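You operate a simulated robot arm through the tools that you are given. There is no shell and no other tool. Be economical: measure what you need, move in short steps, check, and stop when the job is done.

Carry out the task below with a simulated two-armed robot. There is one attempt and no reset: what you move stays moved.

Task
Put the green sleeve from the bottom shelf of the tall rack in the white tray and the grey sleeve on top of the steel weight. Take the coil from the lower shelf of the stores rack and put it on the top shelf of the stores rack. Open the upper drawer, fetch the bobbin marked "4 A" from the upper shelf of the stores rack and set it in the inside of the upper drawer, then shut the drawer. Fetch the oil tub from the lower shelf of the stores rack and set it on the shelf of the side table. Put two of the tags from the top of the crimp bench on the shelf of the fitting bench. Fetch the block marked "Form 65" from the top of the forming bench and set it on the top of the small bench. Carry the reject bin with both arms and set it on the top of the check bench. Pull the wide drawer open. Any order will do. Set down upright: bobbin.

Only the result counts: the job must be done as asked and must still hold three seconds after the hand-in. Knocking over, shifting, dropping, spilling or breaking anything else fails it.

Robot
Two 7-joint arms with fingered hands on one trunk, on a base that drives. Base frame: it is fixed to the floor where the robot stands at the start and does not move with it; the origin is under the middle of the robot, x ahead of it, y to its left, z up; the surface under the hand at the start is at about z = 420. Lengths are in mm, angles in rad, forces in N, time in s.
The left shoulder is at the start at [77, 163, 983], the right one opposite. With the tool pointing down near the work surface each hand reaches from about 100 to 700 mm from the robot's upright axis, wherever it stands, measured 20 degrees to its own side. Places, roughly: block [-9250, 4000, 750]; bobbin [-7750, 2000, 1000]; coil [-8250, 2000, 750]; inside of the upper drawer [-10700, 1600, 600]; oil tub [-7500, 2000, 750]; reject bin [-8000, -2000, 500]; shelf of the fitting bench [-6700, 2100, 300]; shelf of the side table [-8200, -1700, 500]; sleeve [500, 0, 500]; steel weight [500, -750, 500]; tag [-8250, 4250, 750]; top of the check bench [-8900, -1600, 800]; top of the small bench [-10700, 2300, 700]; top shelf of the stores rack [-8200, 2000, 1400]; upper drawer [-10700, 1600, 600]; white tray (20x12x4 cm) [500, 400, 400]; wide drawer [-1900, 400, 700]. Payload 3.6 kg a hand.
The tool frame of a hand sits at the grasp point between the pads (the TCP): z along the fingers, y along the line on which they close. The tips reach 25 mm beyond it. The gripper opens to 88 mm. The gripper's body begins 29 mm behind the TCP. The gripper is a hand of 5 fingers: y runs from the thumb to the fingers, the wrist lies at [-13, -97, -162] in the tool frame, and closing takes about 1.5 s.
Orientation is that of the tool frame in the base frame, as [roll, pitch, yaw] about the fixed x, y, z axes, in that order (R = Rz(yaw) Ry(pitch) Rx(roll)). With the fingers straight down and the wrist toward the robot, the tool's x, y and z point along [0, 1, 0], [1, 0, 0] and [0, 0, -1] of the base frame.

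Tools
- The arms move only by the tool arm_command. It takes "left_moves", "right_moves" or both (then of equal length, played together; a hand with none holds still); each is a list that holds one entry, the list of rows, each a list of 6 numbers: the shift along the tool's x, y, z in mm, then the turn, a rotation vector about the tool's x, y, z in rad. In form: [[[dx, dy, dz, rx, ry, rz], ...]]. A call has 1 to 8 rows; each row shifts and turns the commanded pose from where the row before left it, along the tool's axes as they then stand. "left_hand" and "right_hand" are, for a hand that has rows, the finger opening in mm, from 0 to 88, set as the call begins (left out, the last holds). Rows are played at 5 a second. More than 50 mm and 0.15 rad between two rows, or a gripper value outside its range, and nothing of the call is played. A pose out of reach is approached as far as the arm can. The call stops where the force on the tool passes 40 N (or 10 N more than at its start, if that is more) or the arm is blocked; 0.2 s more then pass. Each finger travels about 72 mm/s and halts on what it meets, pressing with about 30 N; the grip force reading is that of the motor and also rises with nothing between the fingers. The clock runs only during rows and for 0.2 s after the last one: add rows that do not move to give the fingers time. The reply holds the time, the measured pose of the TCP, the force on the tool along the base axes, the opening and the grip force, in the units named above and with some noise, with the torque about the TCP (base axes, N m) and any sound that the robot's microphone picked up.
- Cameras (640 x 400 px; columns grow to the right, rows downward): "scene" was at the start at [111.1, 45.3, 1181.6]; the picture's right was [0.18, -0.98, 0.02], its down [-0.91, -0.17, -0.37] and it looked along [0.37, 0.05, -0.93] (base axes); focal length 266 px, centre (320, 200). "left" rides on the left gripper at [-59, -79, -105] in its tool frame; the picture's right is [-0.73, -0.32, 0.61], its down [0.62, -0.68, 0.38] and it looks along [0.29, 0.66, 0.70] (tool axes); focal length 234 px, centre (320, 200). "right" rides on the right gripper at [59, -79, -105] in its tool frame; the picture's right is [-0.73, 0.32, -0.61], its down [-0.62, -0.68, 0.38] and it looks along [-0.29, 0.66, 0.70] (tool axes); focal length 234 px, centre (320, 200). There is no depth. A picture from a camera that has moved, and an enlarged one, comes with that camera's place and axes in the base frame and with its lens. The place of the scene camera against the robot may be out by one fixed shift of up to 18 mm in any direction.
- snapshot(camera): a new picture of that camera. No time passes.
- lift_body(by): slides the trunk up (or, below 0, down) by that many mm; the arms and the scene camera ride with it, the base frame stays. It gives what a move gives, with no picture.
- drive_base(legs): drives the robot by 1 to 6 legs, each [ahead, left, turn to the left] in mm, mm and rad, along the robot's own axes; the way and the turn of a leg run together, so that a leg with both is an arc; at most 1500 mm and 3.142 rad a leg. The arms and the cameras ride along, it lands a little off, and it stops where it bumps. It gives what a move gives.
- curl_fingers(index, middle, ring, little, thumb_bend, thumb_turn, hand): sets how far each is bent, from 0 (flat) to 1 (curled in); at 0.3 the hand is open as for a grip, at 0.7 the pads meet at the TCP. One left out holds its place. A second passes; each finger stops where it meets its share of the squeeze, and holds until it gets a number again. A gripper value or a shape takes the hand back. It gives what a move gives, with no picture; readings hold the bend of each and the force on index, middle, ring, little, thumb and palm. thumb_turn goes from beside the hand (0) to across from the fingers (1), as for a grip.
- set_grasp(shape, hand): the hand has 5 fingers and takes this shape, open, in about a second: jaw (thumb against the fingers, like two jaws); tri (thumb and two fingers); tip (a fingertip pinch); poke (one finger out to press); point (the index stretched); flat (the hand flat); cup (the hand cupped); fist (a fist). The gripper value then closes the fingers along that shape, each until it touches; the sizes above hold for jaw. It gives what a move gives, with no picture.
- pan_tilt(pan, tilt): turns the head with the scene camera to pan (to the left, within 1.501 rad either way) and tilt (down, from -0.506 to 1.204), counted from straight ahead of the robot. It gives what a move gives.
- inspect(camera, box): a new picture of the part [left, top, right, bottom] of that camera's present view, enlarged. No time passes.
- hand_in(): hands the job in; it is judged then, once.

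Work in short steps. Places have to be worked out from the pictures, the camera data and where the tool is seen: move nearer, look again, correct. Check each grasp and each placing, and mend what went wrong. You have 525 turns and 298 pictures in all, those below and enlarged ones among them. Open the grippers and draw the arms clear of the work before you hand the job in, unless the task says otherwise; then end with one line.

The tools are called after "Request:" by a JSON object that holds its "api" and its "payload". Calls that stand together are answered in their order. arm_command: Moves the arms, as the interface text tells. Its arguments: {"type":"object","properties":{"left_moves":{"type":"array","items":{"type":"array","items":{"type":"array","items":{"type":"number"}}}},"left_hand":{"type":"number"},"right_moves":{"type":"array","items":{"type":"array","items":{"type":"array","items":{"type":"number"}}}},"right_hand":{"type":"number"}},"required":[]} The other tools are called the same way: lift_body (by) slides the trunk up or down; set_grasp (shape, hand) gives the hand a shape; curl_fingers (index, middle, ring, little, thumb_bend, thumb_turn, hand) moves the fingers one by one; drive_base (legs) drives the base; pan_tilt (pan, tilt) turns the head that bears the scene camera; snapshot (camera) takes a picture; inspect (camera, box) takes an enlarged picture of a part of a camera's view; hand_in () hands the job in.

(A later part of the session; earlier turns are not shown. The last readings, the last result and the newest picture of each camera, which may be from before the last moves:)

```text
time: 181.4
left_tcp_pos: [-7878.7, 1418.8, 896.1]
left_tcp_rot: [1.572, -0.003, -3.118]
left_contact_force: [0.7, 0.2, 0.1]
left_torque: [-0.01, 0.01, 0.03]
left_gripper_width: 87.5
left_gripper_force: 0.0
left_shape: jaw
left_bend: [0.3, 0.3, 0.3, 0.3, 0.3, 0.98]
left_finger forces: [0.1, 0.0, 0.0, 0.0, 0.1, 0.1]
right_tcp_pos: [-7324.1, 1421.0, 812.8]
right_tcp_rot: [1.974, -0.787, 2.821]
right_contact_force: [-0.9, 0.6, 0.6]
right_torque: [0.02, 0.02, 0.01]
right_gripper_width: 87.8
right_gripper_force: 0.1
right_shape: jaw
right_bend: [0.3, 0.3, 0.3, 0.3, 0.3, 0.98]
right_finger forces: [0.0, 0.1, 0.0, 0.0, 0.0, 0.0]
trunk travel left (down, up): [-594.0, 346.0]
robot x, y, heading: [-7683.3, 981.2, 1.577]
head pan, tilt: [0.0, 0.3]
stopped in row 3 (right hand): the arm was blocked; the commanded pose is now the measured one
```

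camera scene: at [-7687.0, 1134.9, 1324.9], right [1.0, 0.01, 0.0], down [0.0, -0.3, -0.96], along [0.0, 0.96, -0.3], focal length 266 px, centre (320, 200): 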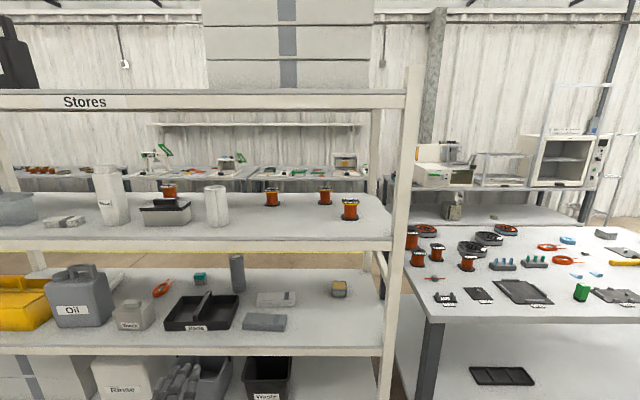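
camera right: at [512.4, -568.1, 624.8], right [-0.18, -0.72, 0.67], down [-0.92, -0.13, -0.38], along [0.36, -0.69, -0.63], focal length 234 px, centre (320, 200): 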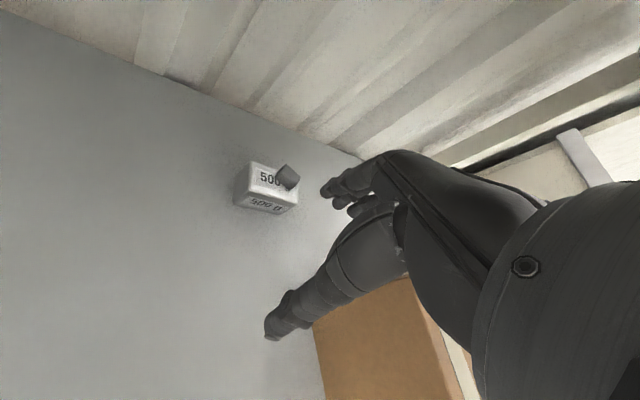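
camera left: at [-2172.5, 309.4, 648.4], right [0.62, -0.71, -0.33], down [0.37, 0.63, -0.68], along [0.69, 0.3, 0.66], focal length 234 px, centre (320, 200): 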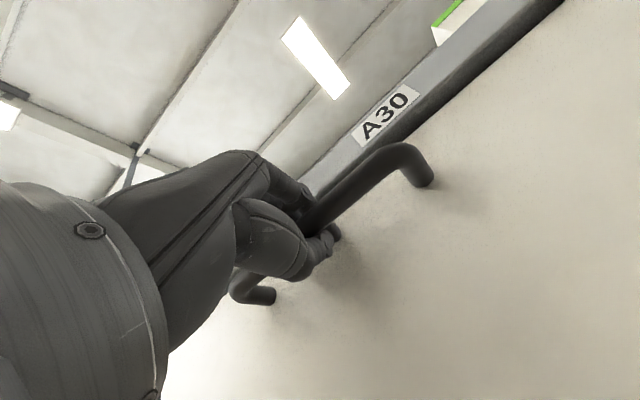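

Let me look at the right arm's configuration.

Request:
{"api": "pan_tilt", "payload": {"pan": -0.7, "tilt": 0.9}}

Request:
{"api": "snapshot", "payload": {"camera": "scene"}}

```text
time: 182.4
left_tcp_pos: [-7879.5, 1418.8, 897.1]
left_tcp_rot: [1.573, -0.005, -3.116]
left_contact_force: [-0.2, 0.1, -0.9]
left_torque: [0.01, -0.01, 0.02]
left_gripper_width: 87.5
left_gripper_force: 0.1
left_shape: jaw
left_bend: [0.3, 0.3, 0.3, 0.3, 0.3, 0.98]
left_finger forces: [0.0, 0.0, 0.0, 0.0, 0.1, 0.0]
right_tcp_pos: [-7324.5, 1420.2, 812.7]
right_tcp_rot: [1.976, -0.788, 2.821]
right_contact_force: [0.5, 0.6, -0.2]
right_torque: [0.0, -0.01, -0.01]
right_gripper_width: 87.9
right_gripper_force: 0.1
right_shape: jaw
right_bend: [0.3, 0.3, 0.3, 0.3, 0.3, 0.98]
right_finger forces: [0.1, 0.1, 0.0, 0.0, 0.1, 0.0]
trunk travel left (down, up): [-594.0, 346.0]
robot x, y, heading: [-7686.4, 983.2, 1.573]
head pan, tilt: [-0.7, 0.901]
```

```text
235 pictures are left
camera scene: at [-7638.0, 1099.6, 1272.6], right [0.77, -0.64, 0.0], down [-0.5, -0.6, -0.62], along [0.4, 0.48, -0.78], focal length 266 px, centre (320, 200)
```

scene: 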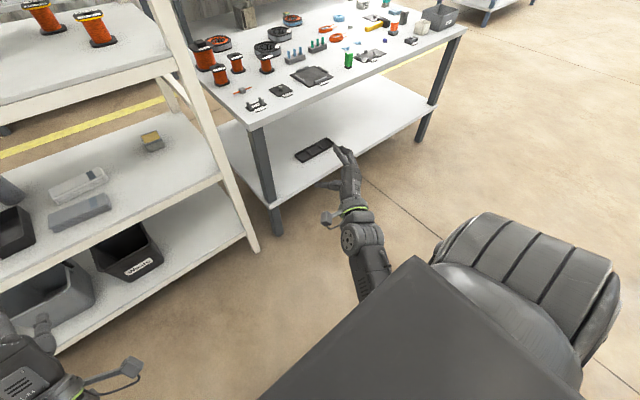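

The full roll isn't reachable, so I'll use a forward-closing pose with fingers pitched 60–70° down instead (wrist stays low behind). Turn both hands to that.

Request:
{"api": "arm_command", "payload": {"left_moves": [[[0, 0, 0, 0.131, 0, 0], [0, 0, 0, 0.131, 0, 0], [0, 0, 0, 0.131, 0, 0], [0, 0, 0, 0.131, 0, 0], [0, 0, 0, 0.131, 0, 0], [0, 0, 0, 0.131, 0, 0], [0, 0, 0, 0.131, 0, 0], [0, 0, 0, 0.131, 0, 0]]], "right_moves": [[[0, 0, 0, 0.0994, -0.0409, -0.0876], [0, 0, 0, 0.0994, -0.0409, -0.0876], [0, 0, 0, 0.0994, -0.0409, -0.0876], [0, 0, 0, 0.0994, -0.0409, -0.0876], [0, 0, 0, 0.0994, -0.0409, -0.0876], [0, 0, 0, 0.0994, -0.0409, -0.0876], [0, 0, 0, 0.0994, -0.0409, -0.0876], [0, 0, 0, 0.0994, -0.0409, -0.0876]]]}}

```text
time: 184.2
left_tcp_pos: [-7877.6, 1443.3, 880.1]
left_tcp_rot: [2.623, -0.005, -3.117]
left_contact_force: [0.0, 0.3, 0.6]
left_torque: [-0.03, 0.0, 0.02]
left_gripper_width: 87.6
left_gripper_force: 0.0
left_shape: jaw
left_bend: [0.3, 0.3, 0.3, 0.3, 0.3, 0.98]
left_finger forces: [0.0, 0.0, 0.1, 0.0, 0.0, 0.0]
left hand out of reach, approached as far as the arm can: row 5, 6, 7
right_tcp_pos: [-7324.5, 1422.0, 812.5]
right_tcp_rot: [2.698, -0.07, 3.083]
right_contact_force: [0.5, 0.4, 0.8]
right_torque: [0.0, -0.01, 0.0]
right_gripper_width: 87.9
right_gripper_force: 0.1
right_shape: jaw
right_bend: [0.3, 0.3, 0.3, 0.3, 0.3, 0.98]
right_finger forces: [0.0, 0.0, 0.0, 0.1, 0.0, 0.1]
trunk travel left (down, up): [-594.0, 346.0]
robot x, y, heading: [-7686.9, 982.1, 1.576]
head pan, tilt: [-0.7, 0.901]
```

Both hands are pitched ~60° down. Raise the trunk so the left hand is at bobbin height, and tuck the right hand back and down.

Request:
{"api": "lift_body", "payload": {"by": 180}}

Request:
{"api": "arm_command", "payload": {"left_moves": [[[-25, 0, 0, 0, 0, 0], [-25, 0, 0, 0, 0, 0], [-25, 0, 0, 0, 0, 0], [-20, 0, 0, 0, 0, 0], [0, 0, 0, 0, 0, 0]]], "right_moves": [[[0, -45, 1, 0, 0.03, 0], [0, -45, 1, 0, 0.03, 0], [0, -45, 1, 0, 0, 0], [0, -45, 1, 0, 0, 0], [0, -45, 1, 0, 0, 0]]]}}

Request:
{"api": "pan_tilt", "payload": {"pan": 0, "tilt": 0.7}}

Request:
{"api": "snapshot", "payload": {"camera": "left"}}

```text
time: 186.2
left_tcp_pos: [-7877.8, 1443.5, 1061.6]
left_tcp_rot: [2.621, -0.006, -3.116]
left_contact_force: [-0.4, -0.2, 0.2]
left_torque: [-0.03, -0.01, -0.02]
left_gripper_width: 87.7
left_gripper_force: 0.1
left_shape: jaw
left_bend: [0.3, 0.3, 0.3, 0.3, 0.3, 0.98]
left_finger forces: [0.0, 0.0, 0.1, 0.0, 0.0, 0.0]
right_tcp_pos: [-7325.4, 1420.0, 991.8]
right_tcp_rot: [2.695, -0.072, 3.082]
right_contact_force: [0.7, 0.5, -0.1]
right_torque: [0.01, 0.01, 0.0]
right_gripper_width: 88.2
right_gripper_force: 0.0
right_shape: jaw
right_bend: [0.3, 0.3, 0.3, 0.3, 0.3, 0.98]
right_finger forces: [0.1, 0.1, 0.0, 0.0, 0.1, 0.1]
trunk travel left (down, up): [-774.0, 166.0]
robot x, y, heading: [-7680.1, 980.4, 1.571]
head pan, tilt: [-0.7, 0.901]
```

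```text
time: 187.4
left_tcp_pos: [-7795.7, 1446.8, 1057.7]
left_tcp_rot: [2.611, -0.062, -3.112]
left_contact_force: [-0.1, -0.9, 0.2]
left_torque: [-0.01, -0.01, 0.0]
left_gripper_width: 87.8
left_gripper_force: 0.1
left_shape: jaw
left_bend: [0.3, 0.3, 0.3, 0.3, 0.3, 0.98]
left_finger forces: [0.0, 0.0, 0.0, 0.1, 0.0, 0.0]
right_tcp_pos: [-7344.4, 1218.5, 892.3]
right_tcp_rot: [2.691, -0.126, 3.107]
right_contact_force: [0.0, -0.3, 0.8]
right_torque: [-0.04, -0.03, -0.04]
right_gripper_width: 87.6
right_gripper_force: 0.0
right_shape: jaw
right_bend: [0.3, 0.3, 0.3, 0.3, 0.3, 0.98]
right_finger forces: [0.0, 0.0, 0.0, 0.1, 0.0, 0.0]
trunk travel left (down, up): [-774.0, 166.0]
robot x, y, heading: [-7684.5, 978.5, 1.578]
head pan, tilt: [-0.7, 0.901]
```

```text
time: 188.5
left_tcp_pos: [-7793.7, 1446.0, 1054.1]
left_tcp_rot: [2.618, -0.063, -3.116]
left_contact_force: [0.1, -0.1, -0.5]
left_torque: [-0.02, 0.01, 0.04]
left_gripper_width: 87.5
left_gripper_force: 0.1
left_shape: jaw
left_bend: [0.3, 0.3, 0.3, 0.3, 0.3, 0.98]
left_finger forces: [0.1, 0.0, 0.0, 0.0, 0.0, 0.0]
right_tcp_pos: [-7344.8, 1220.7, 891.2]
right_tcp_rot: [2.693, -0.126, 3.109]
right_contact_force: [0.3, -0.5, -0.2]
right_torque: [-0.01, 0.01, 0.0]
right_gripper_width: 87.8
right_gripper_force: 0.0
right_shape: jaw
right_bend: [0.3, 0.3, 0.3, 0.3, 0.3, 0.98]
right_finger forces: [0.0, 0.0, 0.0, 0.1, 0.0, 0.0]
trunk travel left (down, up): [-774.0, 166.0]
robot x, y, heading: [-7682.7, 983.9, 1.577]
head pan, tilt: [0.0, 0.7]
```

```text
234 pictures are left
camera left: at [-7728.5, 1325.7, 1101.9], right [0.68, 0.04, -0.73], down [-0.65, -0.41, -0.63], along [-0.33, 0.91, -0.26], focal length 234 px, centre (320, 200)
```

left: 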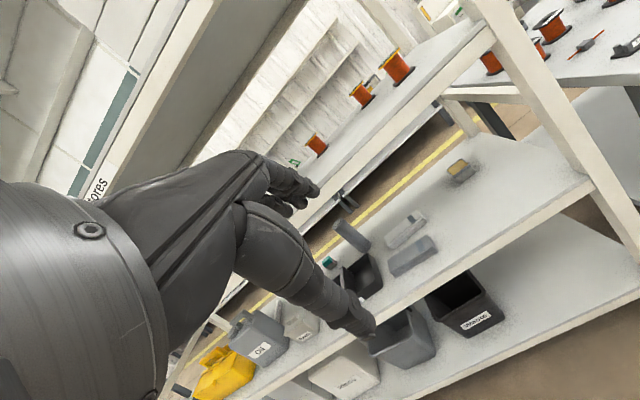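

The three bobbins are visible. I raise 50 mm and drive nearer (330 ahead, 115 right), then triangulate.

Request:
{"api": "lift_body", "payload": {"by": 50}}

Request:
{"api": "drive_base", "payload": {"legs": [[300, -115, 0]]}}

Request:
{"api": "snapshot", "payload": {"camera": "left"}}

Request:
{"api": "snapshot", "payload": {"camera": "scene"}}

```text
time: 189.4
left_tcp_pos: [-7791.9, 1445.1, 1103.1]
left_tcp_rot: [2.621, -0.063, -3.117]
left_contact_force: [0.4, 0.2, -0.6]
left_torque: [-0.01, -0.01, -0.02]
left_gripper_width: 87.5
left_gripper_force: 0.1
left_shape: jaw
left_bend: [0.3, 0.3, 0.3, 0.3, 0.3, 0.98]
left_finger forces: [0.0, 0.0, 0.0, 0.1, 0.1, 0.0]
right_tcp_pos: [-7344.6, 1220.4, 941.0]
right_tcp_rot: [2.693, -0.125, 3.106]
right_contact_force: [0.4, -0.7, 0.1]
right_torque: [-0.01, -0.01, -0.01]
right_gripper_width: 88.0
right_gripper_force: 0.0
right_shape: jaw
right_bend: [0.3, 0.3, 0.3, 0.3, 0.3, 0.98]
right_finger forces: [0.0, 0.0, 0.0, 0.2, 0.1, 0.0]
trunk travel left (down, up): [-824.0, 116.0]
robot x, y, heading: [-7684.2, 980.2, 1.575]
head pan, tilt: [0.0, 0.7]
```

```text
time: 191.6
left_tcp_pos: [-7677.0, 1743.2, 1102.5]
left_tcp_rot: [2.62, -0.062, -3.117]
left_contact_force: [-0.2, -0.7, -0.1]
left_torque: [0.0, 0.02, 0.0]
left_gripper_width: 87.9
left_gripper_force: 0.0
left_shape: jaw
left_bend: [0.3, 0.3, 0.3, 0.3, 0.3, 0.98]
left_finger forces: [0.0, 0.0, 0.1, 0.0, 0.0, 0.0]
right_tcp_pos: [-7227.8, 1519.1, 942.7]
right_tcp_rot: [2.692, -0.124, 3.107]
right_contact_force: [-0.2, -0.1, 0.2]
right_torque: [-0.01, 0.01, 0.02]
right_gripper_width: 87.9
right_gripper_force: 0.1
right_shape: jaw
right_bend: [0.3, 0.3, 0.3, 0.3, 0.3, 0.98]
right_finger forces: [0.0, 0.0, 0.1, 0.1, 0.0, 0.0]
trunk travel left (down, up): [-824.0, 116.0]
robot x, y, heading: [-7565.7, 1282.7, 1.577]
head pan, tilt: [0.0, 0.7]
```

```text
233 pictures are left
camera left: at [-7612.7, 1623.8, 1151.3], right [0.68, 0.04, -0.73], down [-0.65, -0.42, -0.63], along [-0.33, 0.91, -0.26], focal length 234 px, centre (320, 200)
```

left: 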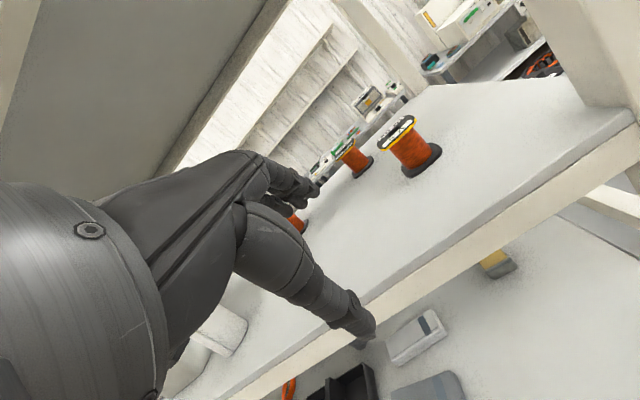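

```text
232 pictures are left
camera scene: at [-7571.4, 1424.7, 1518.8], right [1.0, 0.0, 0.0], down [0.0, -0.64, -0.77], along [0.0, 0.77, -0.64], focal length 266 px, centre (320, 200)
```

scene: 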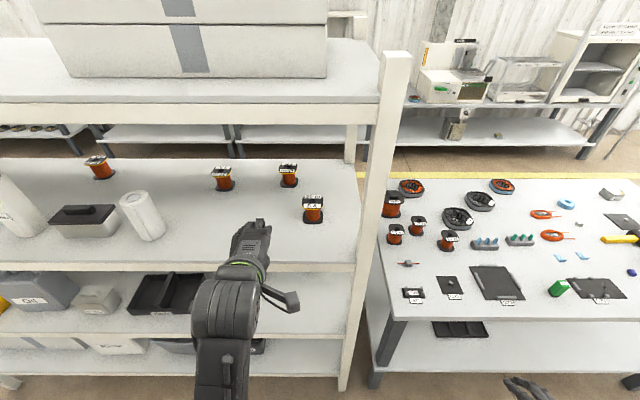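

Triangulated: 4A bobbin ≈[-7670,2137], shelf z≈992, bobbin mid z≈1017; 5A ≈[-7590,1985]. I drive 195 mm ahead and extend the left arm partway at z≈1100.

Request:
{"api": "drive_base", "payload": {"legs": [[190, 0, 0]]}}

Request:
{"api": "arm_command", "payload": {"left_moves": [[[0, 26, 15, 0, -0.02, 0], [0, 26, 15, 0, -0.02, 0], [0, 26, 15, 0, -0.02, 0], [0, 0, 0, 0, 0, 0]]]}}

Request:
{"api": "snapshot", "payload": {"camera": "left"}}

```text
time: 193.1
left_tcp_pos: [-7677.0, 1932.0, 1102.6]
left_tcp_rot: [2.62, -0.066, -3.121]
left_contact_force: [-1.4, 0.0, 0.7]
left_torque: [-0.03, 0.03, -0.01]
left_gripper_width: 87.6
left_gripper_force: 0.0
left_shape: jaw
left_bend: [0.3, 0.3, 0.3, 0.3, 0.3, 0.98]
left_finger forces: [0.0, 0.0, 0.0, 0.0, 0.0, 0.0]
right_tcp_pos: [-7226.7, 1707.9, 941.3]
right_tcp_rot: [2.691, -0.125, 3.104]
right_contact_force: [-0.1, -0.3, 0.0]
right_torque: [-0.03, 0.02, -0.03]
right_gripper_width: 87.9
right_gripper_force: 0.0
right_shape: jaw
right_bend: [0.3, 0.3, 0.3, 0.3, 0.3, 0.98]
right_finger forces: [0.0, 0.1, 0.0, 0.1, 0.0, 0.1]
trunk travel left (down, up): [-824.0, 116.0]
robot x, y, heading: [-7569.4, 1468.4, 1.572]
head pan, tilt: [0.0, 0.7]
```

```text
time: 194.1
left_tcp_pos: [-7681.4, 2023.4, 1099.4]
left_tcp_rot: [2.629, -0.027, 3.136]
left_contact_force: [0.5, -1.4, 0.2]
left_torque: [0.01, 0.02, 0.04]
left_gripper_width: 87.7
left_gripper_force: 0.0
left_shape: jaw
left_bend: [0.3, 0.3, 0.3, 0.3, 0.3, 0.98]
left_finger forces: [0.0, 0.0, 0.0, 0.0, 0.0, 0.1]
right_tcp_pos: [-7227.3, 1707.5, 941.7]
right_tcp_rot: [2.692, -0.127, 3.106]
right_contact_force: [-0.1, 0.3, 1.0]
right_torque: [-0.02, 0.04, -0.02]
right_gripper_width: 87.8
right_gripper_force: 0.1
right_shape: jaw
right_bend: [0.3, 0.3, 0.3, 0.3, 0.3, 0.98]
right_finger forces: [0.0, 0.0, 0.0, 0.0, 0.1, 0.0]
trunk travel left (down, up): [-824.0, 116.0]
robot x, y, heading: [-7568.9, 1469.4, 1.572]
head pan, tilt: [0.0, 0.7]
```

```text
231 pictures are left
camera left: at [-7622.2, 1902.0, 1150.1], right [0.71, 0.01, -0.71], down [-0.64, -0.4, -0.65], along [-0.29, 0.92, -0.27], focal length 234 px, centre (320, 200)
```

left: 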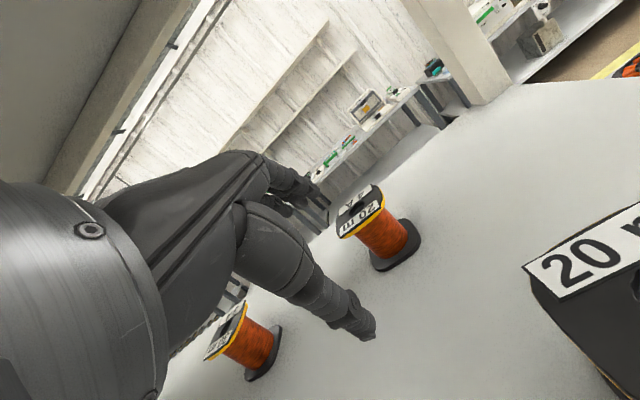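

4A bobbin at ≈[-7669,2118]; the hand camera would pass close to 5A, so I yaw the hand 0.25 rad clockwise (wrist moves left) while advancing at height.

Request:
{"api": "arm_command", "payload": {"left_moves": [[[0, 0, 0, 0, -0.062, 0.108], [0, 0, 0, 0, -0.062, 0.108], [0, 27, 15, 0, 0, 0], [0, 27, 15, 0, 0, 0], [0, 20, 11, 0, 0, 0], [0, 0, 0, 0, 0, 0]]]}}

Request:
{"api": "snapshot", "payload": {"camera": "left"}}

```text
time: 195.5
left_tcp_pos: [-7656.0, 2106.3, 1103.3]
left_tcp_rot: [2.626, -0.013, 2.884]
left_contact_force: [-0.6, 0.2, -0.1]
left_torque: [0.0, 0.02, -0.02]
left_gripper_width: 87.9
left_gripper_force: 0.1
left_shape: jaw
left_bend: [0.3, 0.3, 0.3, 0.3, 0.3, 0.98]
left_finger forces: [0.0, 0.0, 0.1, 0.0, 0.0, 0.0]
right_tcp_pos: [-7226.7, 1707.9, 941.9]
right_tcp_rot: [2.693, -0.126, 3.105]
right_contact_force: [0.3, 0.5, 0.6]
right_torque: [-0.01, -0.03, 0.02]
right_gripper_width: 88.0
right_gripper_force: 0.1
right_shape: jaw
right_bend: [0.3, 0.3, 0.3, 0.3, 0.3, 0.98]
right_finger forces: [0.1, 0.1, 0.0, 0.1, 0.0, 0.1]
trunk travel left (down, up): [-824.0, 116.0]
robot x, y, heading: [-7565.3, 1471.5, 1.57]
head pan, tilt: [0.0, 0.7]
```

```text
230 pictures are left
camera left: at [-7629.2, 1973.4, 1155.7], right [0.7, -0.16, -0.7], down [-0.71, -0.23, -0.66], along [-0.05, 0.96, -0.28], focal length 234 px, centre (320, 200)
```

left: 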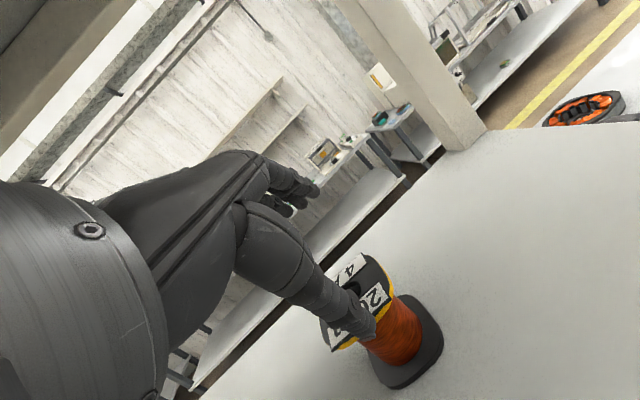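

Bobbin at ≈[-7667,2105]. To grip it squarely I pitch the fingers further down (to ~75°), raising the trunk 40 mm for that.

Request:
{"api": "lift_body", "payload": {"by": 40}}

Request:
{"api": "arm_command", "payload": {"left_moves": [[[0, 0, 0, 0.09, 0, 0], [0, 0, 0, 0.09, 0, 0], [0, 0, 0, 0.09, 0, 0], [0, -8, 27, 0, 0, 0], [0, 0, 0, 0, 0, 0]]]}}

Request:
{"api": "snapshot", "payload": {"camera": "left"}}

Request:
{"api": "snapshot", "payload": {"camera": "scene"}}

```text
time: 196.3
left_tcp_pos: [-7656.5, 2105.3, 1144.2]
left_tcp_rot: [2.625, -0.014, 2.884]
left_contact_force: [-0.5, -0.2, -0.1]
left_torque: [0.0, 0.01, -0.03]
left_gripper_width: 87.5
left_gripper_force: 0.0
left_shape: jaw
left_bend: [0.3, 0.3, 0.3, 0.3, 0.3, 0.98]
left_finger forces: [0.0, 0.1, 0.1, 0.0, 0.0, 0.1]
right_tcp_pos: [-7228.5, 1707.6, 982.8]
right_tcp_rot: [2.693, -0.127, 3.103]
right_contact_force: [-0.2, 0.4, 0.5]
right_torque: [-0.01, 0.02, 0.02]
right_gripper_width: 87.6
right_gripper_force: 0.1
right_shape: jaw
right_bend: [0.3, 0.3, 0.3, 0.3, 0.3, 0.98]
right_finger forces: [0.0, 0.0, 0.0, 0.0, 0.1, 0.0]
trunk travel left (down, up): [-864.0, 76.0]
robot x, y, heading: [-7567.3, 1467.9, 1.571]
head pan, tilt: [0.0, 0.7]
```

```text
time: 197.5
left_tcp_pos: [-7656.5, 2104.7, 1116.4]
left_tcp_rot: [2.896, -0.013, 2.883]
left_contact_force: [0.4, 0.6, -0.7]
left_torque: [-0.01, 0.01, 0.0]
left_gripper_width: 87.8
left_gripper_force: 0.0
left_shape: jaw
left_bend: [0.3, 0.3, 0.3, 0.3, 0.3, 0.98]
left_finger forces: [0.0, 0.0, 0.1, 0.1, 0.0, 0.0]
right_tcp_pos: [-7227.2, 1708.3, 981.1]
right_tcp_rot: [2.693, -0.126, 3.103]
right_contact_force: [-0.5, -0.5, 0.2]
right_torque: [-0.03, -0.01, -0.05]
right_gripper_width: 87.9
right_gripper_force: 0.0
right_shape: jaw
right_bend: [0.3, 0.3, 0.3, 0.3, 0.3, 0.98]
right_finger forces: [0.0, 0.1, 0.0, 0.0, 0.0, 0.0]
trunk travel left (down, up): [-864.0, 76.0]
robot x, y, heading: [-7567.7, 1471.2, 1.565]
head pan, tilt: [0.0, 0.7]
```

```text
229 pictures are left
camera left: at [-7624.8, 1989.9, 1198.4], right [0.65, -0.34, -0.68], down [-0.75, -0.39, -0.53], along [-0.08, 0.86, -0.51], focal length 234 px, centre (320, 200)
```

left: 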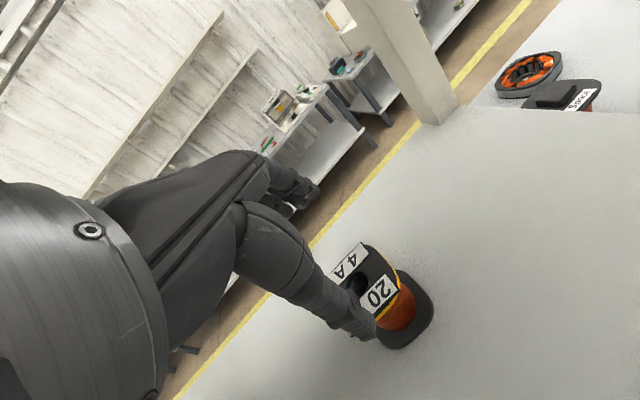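

```text
228 pictures are left
camera scene: at [-7570.8, 1614.8, 1558.7], right [1.0, 0.0, 0.0], down [0.0, -0.64, -0.76], along [0.0, 0.76, -0.64], focal length 266 px, centre (320, 200)
```

scene: 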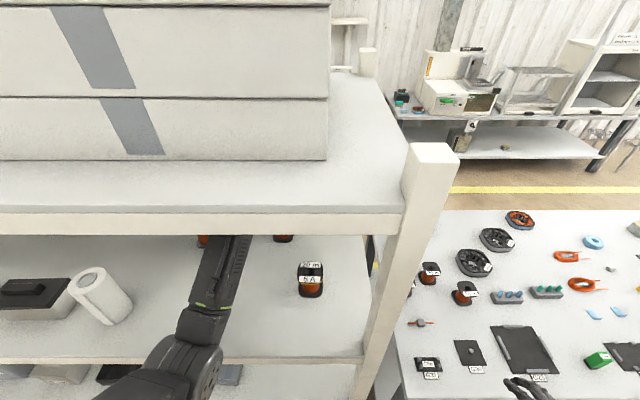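

Pitch is now 76°. Shift 10 mm left and lower 60 mm, then check.

Request:
{"api": "arm_command", "payload": {"left_moves": [[[10, 0, 0, 0, 0, 0], [0, -7, 29, 0, 0, 0], [0, -7, 29, 0, 0, 0], [0, 0, 0, 0, 0, 0]]]}}

Request:
{"api": "snapshot", "payload": {"camera": "left"}}

```text
time: 198.5
left_tcp_pos: [-7667.1, 2107.5, 1056.5]
left_tcp_rot: [2.895, -0.013, 2.883]
left_contact_force: [-0.3, 0.4, 0.2]
left_torque: [-0.02, 0.01, 0.01]
left_gripper_width: 88.0
left_gripper_force: 0.0
left_shape: jaw
left_bend: [0.3, 0.3, 0.3, 0.3, 0.3, 0.98]
left_finger forces: [0.1, 0.1, 0.1, 0.0, 0.0, 0.0]
right_tcp_pos: [-7228.6, 1706.8, 981.4]
right_tcp_rot: [2.694, -0.128, 3.106]
right_contact_force: [-0.2, -0.2, -0.4]
right_torque: [-0.04, 0.02, -0.04]
right_gripper_width: 87.6
right_gripper_force: 0.0
right_shape: jaw
right_bend: [0.3, 0.3, 0.3, 0.3, 0.3, 0.98]
right_finger forces: [0.0, 0.0, 0.1, 0.1, 0.1, 0.1]
trunk travel left (down, up): [-864.0, 76.0]
robot x, y, heading: [-7567.5, 1469.3, 1.573]
head pan, tilt: [0.0, 0.7]
```

```text
227 pictures are left
camera left: at [-7634.5, 1993.0, 1138.8], right [0.65, -0.34, -0.68], down [-0.75, -0.39, -0.53], along [-0.08, 0.86, -0.51], focal length 234 px, centre (320, 200)
```

left: 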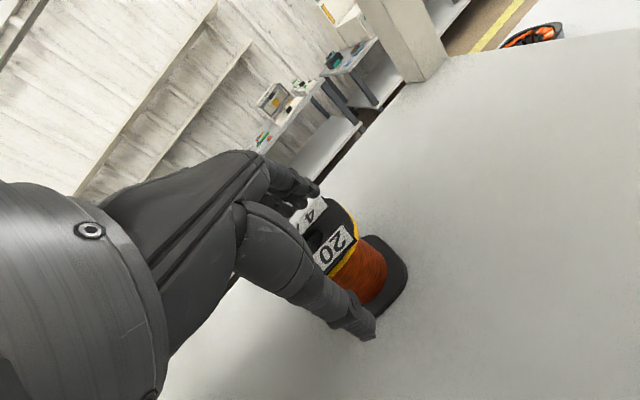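

Straddled well. Lower 26 mm (shift 6 mm right) and close gently.

Request:
{"api": "arm_command", "payload": {"left_moves": [[[-6, -3, 13, 0, 0, 0], [0, -3, 12, 0, 0, 0], [0, 0, 0, 0, 0, 0]]]}}

Request:
{"api": "arm_command", "payload": {"left_hand": 20, "left_moves": [[[0, 0, 0, 0, 0, 0], [0, 0, 0, 0, 0, 0], [0, 0, 0, 0, 0, 0], [0, 0, 0, 0, 0, 0], [0, 0, 0, 0, 0, 0], [0, 0, 0, 0, 0, 0]]]}}

Request:
{"api": "snapshot", "payload": {"camera": "left"}}

```text
time: 199.3
left_tcp_pos: [-7661.2, 2104.6, 1034.6]
left_tcp_rot: [2.889, -0.015, 2.882]
left_contact_force: [1.6, 3.0, 22.6]
left_torque: [-0.97, 0.16, 0.01]
left_gripper_width: 86.4
left_gripper_force: 0.1
left_shape: jaw
left_bend: [0.3, 0.3, 0.3, 0.3, 0.31, 0.98]
left_finger forces: [0.5, 0.1, 0.0, 0.0, 22.4, 0.0]
right_tcp_pos: [-7227.7, 1705.8, 981.8]
right_tcp_rot: [2.692, -0.127, 3.102]
right_contact_force: [0.0, -0.4, 1.0]
right_torque: [0.03, -0.02, 0.01]
right_gripper_width: 87.8
right_gripper_force: 0.1
right_shape: jaw
right_bend: [0.3, 0.3, 0.3, 0.3, 0.3, 0.98]
right_finger forces: [0.0, 0.0, 0.1, 0.0, 0.0, 0.1]
trunk travel left (down, up): [-864.0, 76.0]
robot x, y, heading: [-7566.9, 1469.5, 1.569]
head pan, tilt: [0.0, 0.7]
```

```text
time: 200.7
left_tcp_pos: [-7661.6, 2101.6, 1034.8]
left_tcp_rot: [2.89, -0.015, 2.883]
left_contact_force: [-0.5, -3.4, 30.5]
left_torque: [-1.03, 0.39, 0.07]
left_gripper_width: 42.1
left_gripper_force: 29.9
left_shape: jaw
left_bend: [0.77, 0.59, 0.6, 0.56, 0.6, 1.0]
left_finger forces: [19.4, 11.5, 3.2, 0.1, 32.2, 0.0]
right_tcp_pos: [-7226.1, 1702.4, 983.1]
right_tcp_rot: [2.687, -0.126, 3.104]
right_contact_force: [-1.1, -0.2, 0.3]
right_torque: [-0.01, 0.0, 0.03]
right_gripper_width: 87.9
right_gripper_force: 0.0
right_shape: jaw
right_bend: [0.3, 0.3, 0.3, 0.3, 0.3, 0.98]
right_finger forces: [0.1, 0.0, 0.0, 0.1, 0.0, 0.0]
trunk travel left (down, up): [-864.0, 76.0]
robot x, y, heading: [-7567.9, 1466.7, 1.568]
head pan, tilt: [0.0, 0.7]
```

```text
226 pictures are left
camera left: at [-7628.4, 1986.9, 1115.7], right [0.65, -0.34, -0.68], down [-0.75, -0.38, -0.53], along [-0.08, 0.86, -0.51], focal length 234 px, centre (320, 200)
```

left: 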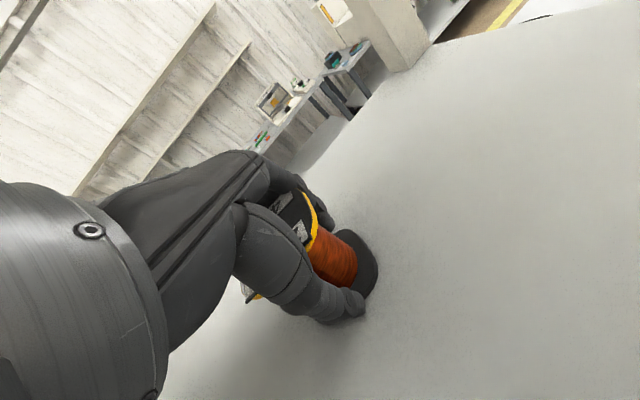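

Gripped (42 mm, index/middle vs thumb). Lift 60 mm and check.

Request:
{"api": "arm_command", "payload": {"left_hand": 10, "left_moves": [[[0, 2, -10, 0, 0, 0], [0, 5, -20, 0, 0, 0], [0, 7, -30, 0, 0, 0], [0, 0, 0, 0, 0, 0]]]}}

Request:
{"api": "snapshot", "payload": {"camera": "left"}}

```text
time: 201.7
left_tcp_pos: [-7661.3, 2104.4, 1091.8]
left_tcp_rot: [2.897, -0.013, 2.883]
left_contact_force: [0.5, -0.3, -0.9]
left_torque: [-0.01, -0.02, -0.01]
left_gripper_width: 33.2
left_gripper_force: 30.0
left_shape: jaw
left_bend: [0.76, 0.58, 0.59, 0.56, 0.7, 0.98]
left_finger forces: [10.2, 12.4, 3.5, 0.0, 26.7, 0.0]
right_tcp_pos: [-7226.7, 1707.3, 980.8]
right_tcp_rot: [2.692, -0.127, 3.105]
right_contact_force: [-0.3, -0.5, -0.1]
right_torque: [0.01, 0.04, 0.01]
right_gripper_width: 87.9
right_gripper_force: 0.1
right_shape: jaw
right_bend: [0.3, 0.3, 0.3, 0.3, 0.3, 0.98]
right_finger forces: [0.0, 0.1, 0.0, 0.0, 0.0, 0.0]
trunk travel left (down, up): [-864.0, 76.0]
robot x, y, heading: [-7570.3, 1471.3, 1.571]
head pan, tilt: [0.0, 0.7]
```

```text
225 pictures are left
camera left: at [-7629.0, 1990.2, 1173.0], right [0.65, -0.34, -0.68], down [-0.75, -0.39, -0.53], along [-0.08, 0.86, -0.51], focal length 234 px, centre (320, 200)
```

left: 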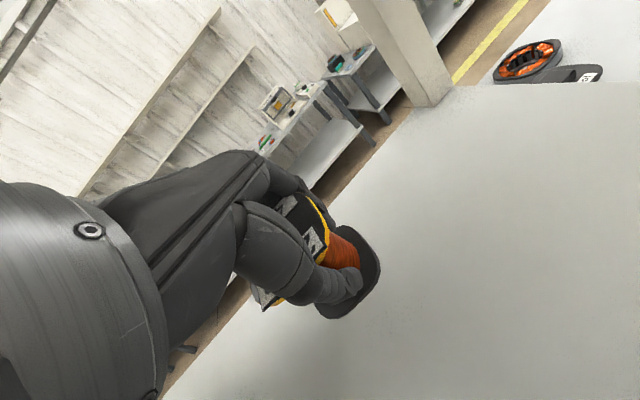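

Held upright. Back straight out of the rack.

Request:
{"api": "drive_base", "payload": {"legs": [[-500, 0, 0]]}}

Request:
{"api": "pan_tilt", "payload": {"pan": 0.2, "tilt": 0.7}}

Request:
{"api": "snapshot", "payload": {"camera": "scene"}}

```text
time: 204.7
left_tcp_pos: [-7662.0, 1603.9, 1091.0]
left_tcp_rot: [2.896, -0.013, 2.884]
left_contact_force: [0.3, 0.4, -1.2]
left_torque: [-0.02, 0.01, -0.05]
left_gripper_width: 32.9
left_gripper_force: 30.3
left_shape: jaw
left_bend: [0.76, 0.58, 0.59, 0.56, 0.7, 0.98]
left_finger forces: [10.2, 12.3, 3.5, 0.0, 26.7, 0.0]
right_tcp_pos: [-7228.0, 1208.3, 982.5]
right_tcp_rot: [2.693, -0.126, 3.106]
right_contact_force: [0.2, -0.6, 1.0]
right_torque: [-0.01, 0.01, -0.04]
right_gripper_width: 88.0
right_gripper_force: 0.0
right_shape: jaw
right_bend: [0.3, 0.3, 0.3, 0.3, 0.3, 0.98]
right_finger forces: [0.1, 0.1, 0.0, 0.0, 0.0, 0.0]
trunk travel left (down, up): [-864.0, 76.0]
robot x, y, heading: [-7568.6, 968.8, 1.577]
head pan, tilt: [0.0, 0.7]
```

```text
time: 205.4
left_tcp_pos: [-7662.4, 1600.9, 1092.6]
left_tcp_rot: [2.896, -0.014, 2.885]
left_contact_force: [-0.5, 0.2, -1.0]
left_torque: [0.01, 0.03, 0.04]
left_gripper_width: 33.0
left_gripper_force: 30.1
left_shape: jaw
left_bend: [0.76, 0.58, 0.59, 0.56, 0.7, 0.98]
left_finger forces: [10.2, 12.3, 3.4, 0.0, 26.7, 0.1]
right_tcp_pos: [-7228.1, 1206.6, 981.2]
right_tcp_rot: [2.693, -0.126, 3.108]
right_contact_force: [0.3, -0.3, -0.4]
right_torque: [0.03, -0.01, 0.0]
right_gripper_width: 87.9
right_gripper_force: 0.1
right_shape: jaw
right_bend: [0.3, 0.3, 0.3, 0.3, 0.3, 0.98]
right_finger forces: [0.0, 0.0, 0.0, 0.0, 0.0, 0.0]
trunk travel left (down, up): [-864.0, 76.0]
robot x, y, heading: [-7565.7, 968.5, 1.577]
head pan, tilt: [0.201, 0.7]
```

```text
224 pictures are left
camera scene: at [-7587.5, 1111.3, 1558.7], right [0.98, 0.2, 0.0], down [0.13, -0.63, -0.77], along [-0.15, 0.75, -0.64], focal length 266 px, centre (320, 200)
```

scene: 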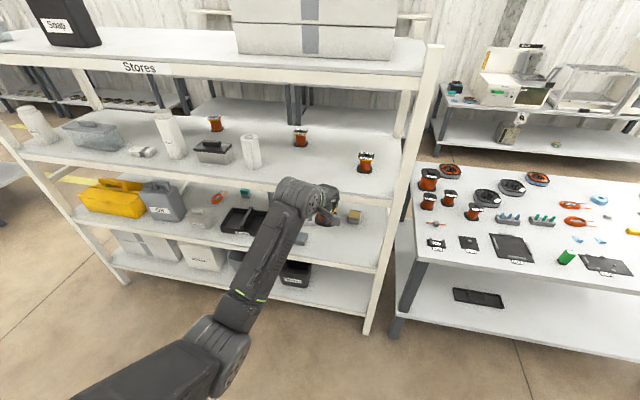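

Now turn to face −x and look toward the drawer unit near x≈−10700.

Request:
{"api": "drive_base", "payload": {"legs": [[0, 0, 1.565], [800, 0, 0]]}}

Request:
{"api": "pan_tilt", "payload": {"pan": 0, "tilt": 0.35}}

Request:
{"api": "snapshot", "payload": {"camera": "scene"}}

```text
time: 213.5
left_tcp_pos: [-9001.8, 884.3, 1092.6]
left_tcp_rot: [2.895, -0.014, -1.837]
left_contact_force: [-1.1, -0.7, -1.3]
left_torque: [-0.01, 0.02, 0.0]
left_gripper_width: 32.7
left_gripper_force: 29.9
left_shape: jaw
left_bend: [0.76, 0.58, 0.59, 0.56, 0.7, 0.98]
left_finger forces: [10.1, 12.1, 3.3, 0.0, 24.6, 0.0]
right_tcp_pos: [-8601.9, 1314.8, 981.4]
right_tcp_rot: [2.692, -0.124, -1.618]
right_contact_force: [0.7, -0.6, -0.7]
right_torque: [0.03, 0.02, 0.0]
right_gripper_width: 87.9
right_gripper_force: 0.1
right_shape: jaw
right_bend: [0.3, 0.3, 0.3, 0.3, 0.3, 0.98]
right_finger forces: [0.0, 0.0, 0.1, 0.0, 0.0, 0.0]
trunk travel left (down, up): [-864.0, 76.0]
robot x, y, heading: [-8365.7, 973.0, 3.131]
head pan, tilt: [0.201, 0.7]
```

```text
time: 214.3
left_tcp_pos: [-9002.0, 883.7, 1090.1]
left_tcp_rot: [2.895, -0.013, -1.835]
left_contact_force: [-0.3, 0.3, -2.8]
left_torque: [-0.01, 0.01, -0.03]
left_gripper_width: 32.6
left_gripper_force: 30.1
left_shape: jaw
left_bend: [0.76, 0.58, 0.59, 0.56, 0.7, 0.98]
left_finger forces: [10.0, 12.1, 3.3, 0.0, 24.5, 0.0]
right_tcp_pos: [-8603.0, 1313.0, 981.1]
right_tcp_rot: [2.692, -0.127, -1.616]
right_contact_force: [-0.2, -0.7, 0.5]
right_torque: [-0.01, -0.01, -0.01]
right_gripper_width: 87.9
right_gripper_force: 0.0
right_shape: jaw
right_bend: [0.3, 0.3, 0.3, 0.3, 0.3, 0.98]
right_finger forces: [0.0, 0.0, 0.1, 0.1, 0.0, 0.0]
trunk travel left (down, up): [-864.0, 76.0]
robot x, y, heading: [-8368.3, 972.6, 3.137]
head pan, tilt: [0.0, 0.351]
```

```text
223 pictures are left
camera scene: at [-8514.7, 982.9, 1590.0], right [0.01, 1.0, 0.0], down [0.34, 0.0, -0.94], along [-0.94, 0.01, -0.34], focal length 266 px, centre (320, 200)
```

scene: 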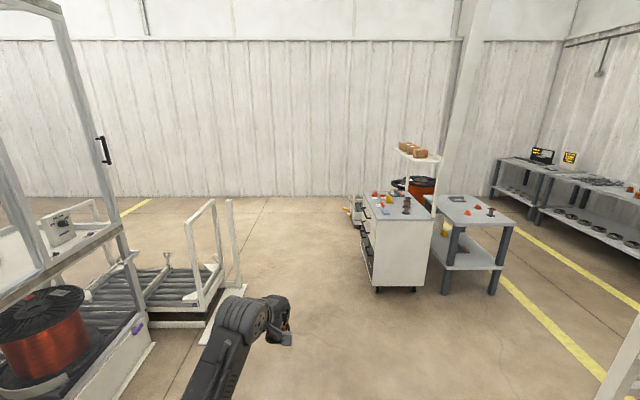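

The white trolley's drawer face looks toward −y (y≈1500, x −10500…−10960). I drive to about (−10720, 700) and turn to face +y.

Request:
{"api": "drive_base", "payload": {"legs": [[1200, 130, 0], [1150, 130, 0], [0, 0, -1.566]]}}

Request:
{"api": "pan_tilt", "payload": {"pan": 0, "tilt": 0.6}}

Request:
{"api": "snapshot", "payload": {"camera": "scene"}}

```text
time: 229.8
left_tcp_pos: [-10830.1, 1334.3, 1091.6]
left_tcp_rot: [2.896, -0.015, 2.892]
left_contact_force: [0.1, -0.1, -0.9]
left_torque: [0.01, -0.01, -0.02]
left_gripper_width: 32.0
left_gripper_force: 30.3
left_shape: jaw
left_bend: [0.76, 0.58, 0.59, 0.56, 0.7, 0.98]
left_finger forces: [9.8, 11.8, 3.1, 0.0, 23.5, 0.1]
right_tcp_pos: [-10392.3, 942.1, 982.1]
right_tcp_rot: [2.692, -0.125, 3.112]
right_contact_force: [0.0, -0.2, -0.1]
right_torque: [0.02, 0.0, -0.02]
right_gripper_width: 88.2
right_gripper_force: 0.1
right_shape: jaw
right_bend: [0.3, 0.3, 0.3, 0.3, 0.3, 0.98]
right_finger forces: [0.0, 0.0, 0.0, 0.1, 0.0, 0.0]
trunk travel left (down, up): [-864.0, 76.0]
robot x, y, heading: [-10729.7, 699.3, 1.577]
head pan, tilt: [0.0, 0.351]
```

```text
time: 230.6
left_tcp_pos: [-10829.1, 1334.4, 1090.4]
left_tcp_rot: [2.896, -0.013, 2.888]
left_contact_force: [-0.2, 0.5, -0.8]
left_torque: [-0.01, 0.0, -0.01]
left_gripper_width: 31.9
left_gripper_force: 30.1
left_shape: jaw
left_bend: [0.76, 0.58, 0.59, 0.56, 0.7, 0.98]
left_finger forces: [9.8, 11.9, 3.0, 0.1, 23.4, 0.1]
right_tcp_pos: [-10393.7, 941.5, 981.3]
right_tcp_rot: [2.691, -0.127, 3.112]
right_contact_force: [0.2, 0.1, 0.1]
right_torque: [0.02, -0.03, -0.02]
right_gripper_width: 88.0
right_gripper_force: 0.1
right_shape: jaw
right_bend: [0.3, 0.3, 0.3, 0.3, 0.3, 0.98]
right_finger forces: [0.1, 0.1, 0.1, 0.0, 0.0, 0.0]
trunk travel left (down, up): [-864.0, 76.0]
robot x, y, heading: [-10731.9, 701.5, 1.579]
head pan, tilt: [0.0, 0.6]
```

```text
222 pictures are left
camera scene: at [-10736.2, 849.2, 1567.4], right [1.0, 0.01, 0.0], down [0.0, -0.56, -0.83], along [-0.01, 0.83, -0.56], focal length 266 px, centre (320, 200)
```

scene: 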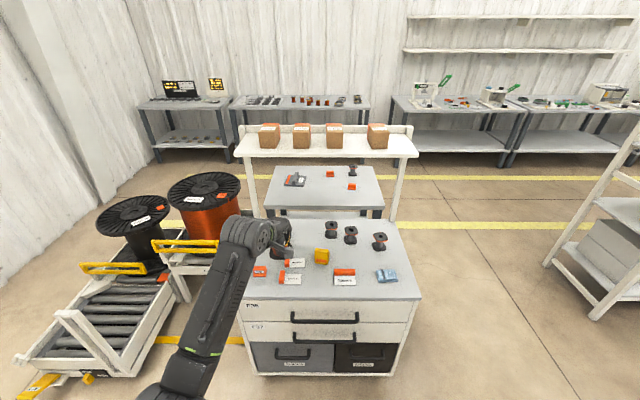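

The upper drawer's handle is near [-10716,1470,580]. First swing the left hand (with bobbin) back and left out of the way.

Request:
{"api": "arm_command", "payload": {"left_moves": [[[20, -34, 8, 0, 0, 0], [20, -34, 8, 0, 0, 0], [20, -34, 8, 0, 0, 0], [20, -34, 8, 0, 0, 0], [15, -34, 8, 0, 0, 0], [15, -34, 8, 0, 0, 0], [0, 0, 0, 0, 0, 0]]]}}

Request:
{"api": "snapshot", "payload": {"camera": "left"}}

```text
time: 232.2
left_tcp_pos: [-10980.6, 1183.0, 997.5]
left_tcp_rot: [2.897, -0.014, 2.891]
left_contact_force: [-0.7, 0.1, -1.3]
left_torque: [0.02, 0.01, -0.03]
left_gripper_width: 31.9
left_gripper_force: 29.6
left_shape: jaw
left_bend: [0.76, 0.58, 0.59, 0.56, 0.71, 0.98]
left_finger forces: [9.9, 11.5, 3.3, 0.0, 23.7, 0.0]
right_tcp_pos: [-10393.5, 942.2, 980.6]
right_tcp_rot: [2.692, -0.127, 3.112]
right_contact_force: [0.1, 0.5, 0.6]
right_torque: [0.03, 0.02, 0.0]
right_gripper_width: 87.9
right_gripper_force: 0.1
right_shape: jaw
right_bend: [0.3, 0.3, 0.3, 0.3, 0.3, 0.98]
right_finger forces: [0.1, 0.1, 0.0, 0.0, 0.1, 0.0]
trunk travel left (down, up): [-864.0, 76.0]
robot x, y, heading: [-10734.4, 702.7, 1.58]
head pan, tilt: [0.0, 0.6]
```

```text
221 pictures are left
camera left: at [-10949.6, 1067.7, 1078.6], right [0.65, -0.34, -0.68], down [-0.75, -0.39, -0.53], along [-0.09, 0.86, -0.51], focal length 234 px, centre (320, 200)
```

left: 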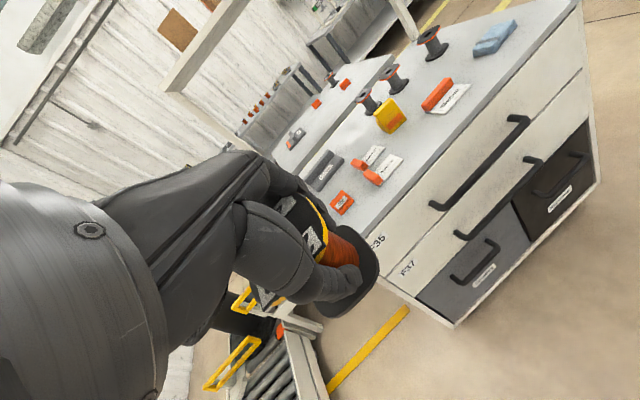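

Labels F35/F37 show the upper drawer on top. Lower the trunk 520 mm and turn the right hand to fingers-forward.

Request:
{"api": "lift_body", "payload": {"by": -520}}

Request:
{"api": "arm_command", "payload": {"right_moves": [[[0, 0, 0, -0.14, 0.03, 0], [0, 0, 0, -0.14, 0.03, 0], [0, 0, 0, -0.14, 0.03, 0], [0, 0, 0, -0.14, 0.03, 0], [0, 0, 0, -0.14, 0, 0], [0, 0, 0, -0.14, 0, 0], [0, 0, 0, -0.14, 0, 0], [0, 0, 0, -0.14, 0, 0]]]}}

Request:
{"api": "drive_base", "payload": {"legs": [[0, 160, 0]]}}

Request:
{"api": "snapshot", "payload": {"camera": "right"}}

```text
refused: -520 is not a number from -400 to 400
```

```text
time: 233.5
left_tcp_pos: [-10983.7, 1183.2, 995.2]
left_tcp_rot: [2.899, -0.014, 2.89]
left_contact_force: [0.1, 0.2, -1.2]
left_torque: [0.01, -0.04, 0.0]
left_gripper_width: 31.7
left_gripper_force: 29.9
left_shape: jaw
left_bend: [0.76, 0.58, 0.59, 0.56, 0.71, 0.98]
left_finger forces: [10.0, 11.7, 3.3, 0.1, 23.7, 0.1]
right_tcp_pos: [-10363.0, 948.6, 996.9]
right_tcp_rot: [1.965, -0.086, -3.013]
right_contact_force: [-0.1, -0.2, 0.1]
right_torque: [-0.01, 0.0, 0.0]
right_gripper_width: 87.9
right_gripper_force: 0.3
right_shape: jaw
right_bend: [0.3, 0.3, 0.3, 0.3, 0.3, 0.98]
right_finger forces: [0.0, 0.0, 0.1, 0.0, 0.0, 0.1]
trunk travel left (down, up): [-864.0, 76.0]
robot x, y, heading: [-10730.6, 705.1, 1.576]
head pan, tilt: [0.0, 0.6]
stopped in row 6 (right hand): the arm was blocked; the commanded pose is now the measured one
```

```text
time: 234.9
left_tcp_pos: [-11138.5, 1180.3, 997.6]
left_tcp_rot: [2.895, -0.014, 2.889]
left_contact_force: [0.8, 0.5, 0.0]
left_torque: [-0.01, -0.01, 0.02]
left_gripper_width: 31.7
left_gripper_force: 30.0
left_shape: jaw
left_bend: [0.76, 0.58, 0.59, 0.56, 0.71, 0.98]
left_finger forces: [9.9, 11.6, 3.3, 0.0, 23.9, 0.0]
right_tcp_pos: [-10521.7, 945.1, 997.6]
right_tcp_rot: [1.966, -0.087, -3.014]
right_contact_force: [-0.7, 0.4, 0.0]
right_torque: [-0.02, -0.01, 0.0]
right_gripper_width: 88.1
right_gripper_force: 0.1
right_shape: jaw
right_bend: [0.3, 0.3, 0.3, 0.3, 0.3, 0.98]
right_finger forces: [0.1, 0.1, 0.0, 0.1, 0.1, 0.0]
trunk travel left (down, up): [-864.0, 76.0]
robot x, y, heading: [-10888.8, 696.2, 1.581]
head pan, tilt: [0.0, 0.6]
```

```text
220 pictures are left
camera right: at [-10565.8, 811.3, 970.7], right [0.82, -0.34, 0.47], down [0.54, 0.16, -0.83], along [0.2, 0.93, 0.31], focal length 234 px, centre (320, 200)
```

right: 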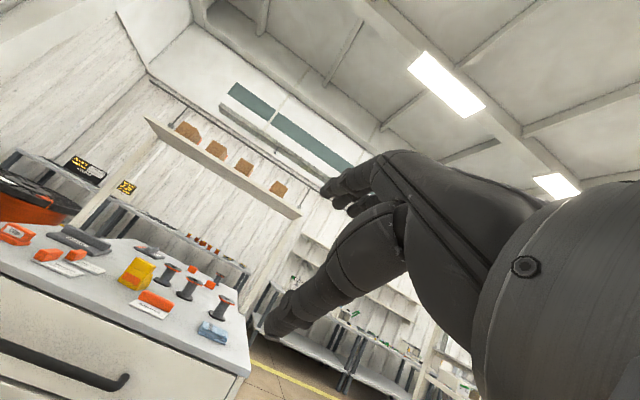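

Lower in two steps, then finish the right-hand pose.

Request:
{"api": "lift_body", "payload": {"by": -400}}

Request:
{"api": "lift_body", "payload": {"by": -120}}

Request:
{"api": "arm_command", "payload": {"right_moves": [[[30, 0, 0, -0.08, 0, 0], [30, 0, 0, -0.08, 0.02, 0], [30, 0, 0, -0.08, 0.02, 0], [30, 0, 0, -0.08, 0.02, 0], [30, 0, 0, -0.075, 0.02, 0], [0, 0, 0, 0, 0, 0]]]}}

Request:
{"api": "snapshot", "payload": {"camera": "right"}}

```text
time: 238.8
left_tcp_pos: [-11131.9, 1181.3, 601.1]
left_tcp_rot: [2.902, -0.032, 2.891]
left_contact_force: [1.0, -0.1, -0.5]
left_torque: [-0.01, -0.03, 0.0]
left_gripper_width: 31.7
left_gripper_force: 29.6
left_shape: jaw
left_bend: [0.76, 0.58, 0.59, 0.56, 0.71, 0.98]
left_finger forces: [10.0, 11.5, 3.4, 0.0, 23.7, 0.1]
right_tcp_pos: [-10511.6, 946.8, 590.2]
right_tcp_rot: [1.968, -0.099, -3.012]
right_contact_force: [-0.2, 0.0, 0.1]
right_torque: [-0.03, -0.01, -0.02]
right_gripper_width: 88.2
right_gripper_force: 0.1
right_shape: jaw
right_bend: [0.3, 0.3, 0.3, 0.3, 0.3, 0.98]
right_finger forces: [0.0, 0.1, 0.0, 0.0, 0.0, 0.1]
trunk travel left (down, up): [-464.0, 476.0]
robot x, y, heading: [-10890.8, 699.3, 1.58]
head pan, tilt: [0.0, 0.6]
```

```text
time: 240.3
left_tcp_pos: [-11134.4, 1180.8, 480.4]
left_tcp_rot: [2.905, -0.034, 2.892]
left_contact_force: [0.1, 0.3, -0.8]
left_torque: [0.0, 0.01, 0.0]
left_gripper_width: 31.6
left_gripper_force: 30.5
left_shape: jaw
left_bend: [0.76, 0.58, 0.59, 0.56, 0.71, 0.98]
left_finger forces: [10.0, 11.5, 3.3, 0.0, 23.7, 0.0]
right_tcp_pos: [-10512.1, 948.4, 470.6]
right_tcp_rot: [1.97, -0.094, -3.008]
right_contact_force: [0.2, -1.1, -0.6]
right_torque: [0.02, 0.0, 0.01]
right_gripper_width: 87.8
right_gripper_force: 0.1
right_shape: jaw
right_bend: [0.3, 0.3, 0.3, 0.3, 0.3, 0.98]
right_finger forces: [0.1, 0.1, 0.0, 0.0, 0.0, 0.1]
trunk travel left (down, up): [-344.0, 596.0]
robot x, y, heading: [-10889.3, 700.9, 1.577]
head pan, tilt: [0.0, 0.6]
```

```text
time: 240.9
left_tcp_pos: [-11135.6, 1179.0, 482.2]
left_tcp_rot: [2.893, -0.036, 2.89]
left_contact_force: [0.2, 0.2, -0.5]
left_torque: [-0.01, 0.02, 0.03]
left_gripper_width: 31.8
left_gripper_force: 29.8
left_shape: jaw
left_bend: [0.76, 0.58, 0.59, 0.56, 0.71, 0.98]
left_finger forces: [10.0, 11.6, 3.4, 0.1, 23.8, 0.0]
right_tcp_pos: [-10531.3, 948.2, 493.4]
right_tcp_rot: [1.847, 0.051, -2.907]
right_contact_force: [-0.7, -0.3, -0.3]
right_torque: [0.05, -0.04, -0.01]
right_gripper_width: 88.0
right_gripper_force: 0.1
right_shape: jaw
right_bend: [0.3, 0.3, 0.3, 0.3, 0.3, 0.98]
right_finger forces: [0.0, 0.0, 0.1, 0.0, 0.0, 0.0]
trunk travel left (down, up): [-344.0, 596.0]
robot x, y, heading: [-10890.3, 698.0, 1.587]
head pan, tilt: [0.0, 0.6]
stopped in row 3 (right hand): the arm was blocked; the commanded pose is now the measured one
```

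```text
219 pictures are left
camera right: at [-10558.4, 814.3, 443.7], right [0.8, -0.32, 0.51], down [0.6, 0.33, -0.73], along [0.06, 0.89, 0.46], focal length 234 px, centre (320, 200)
```

right: 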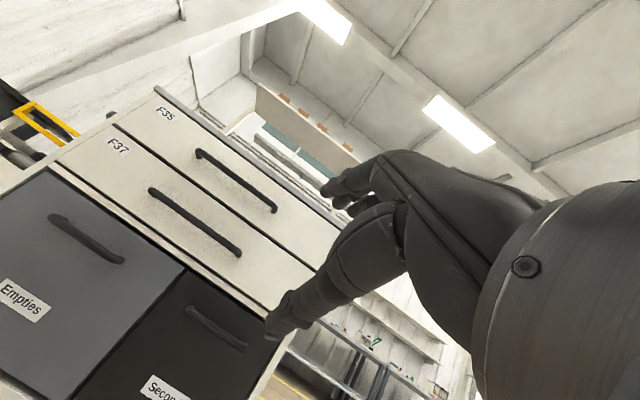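

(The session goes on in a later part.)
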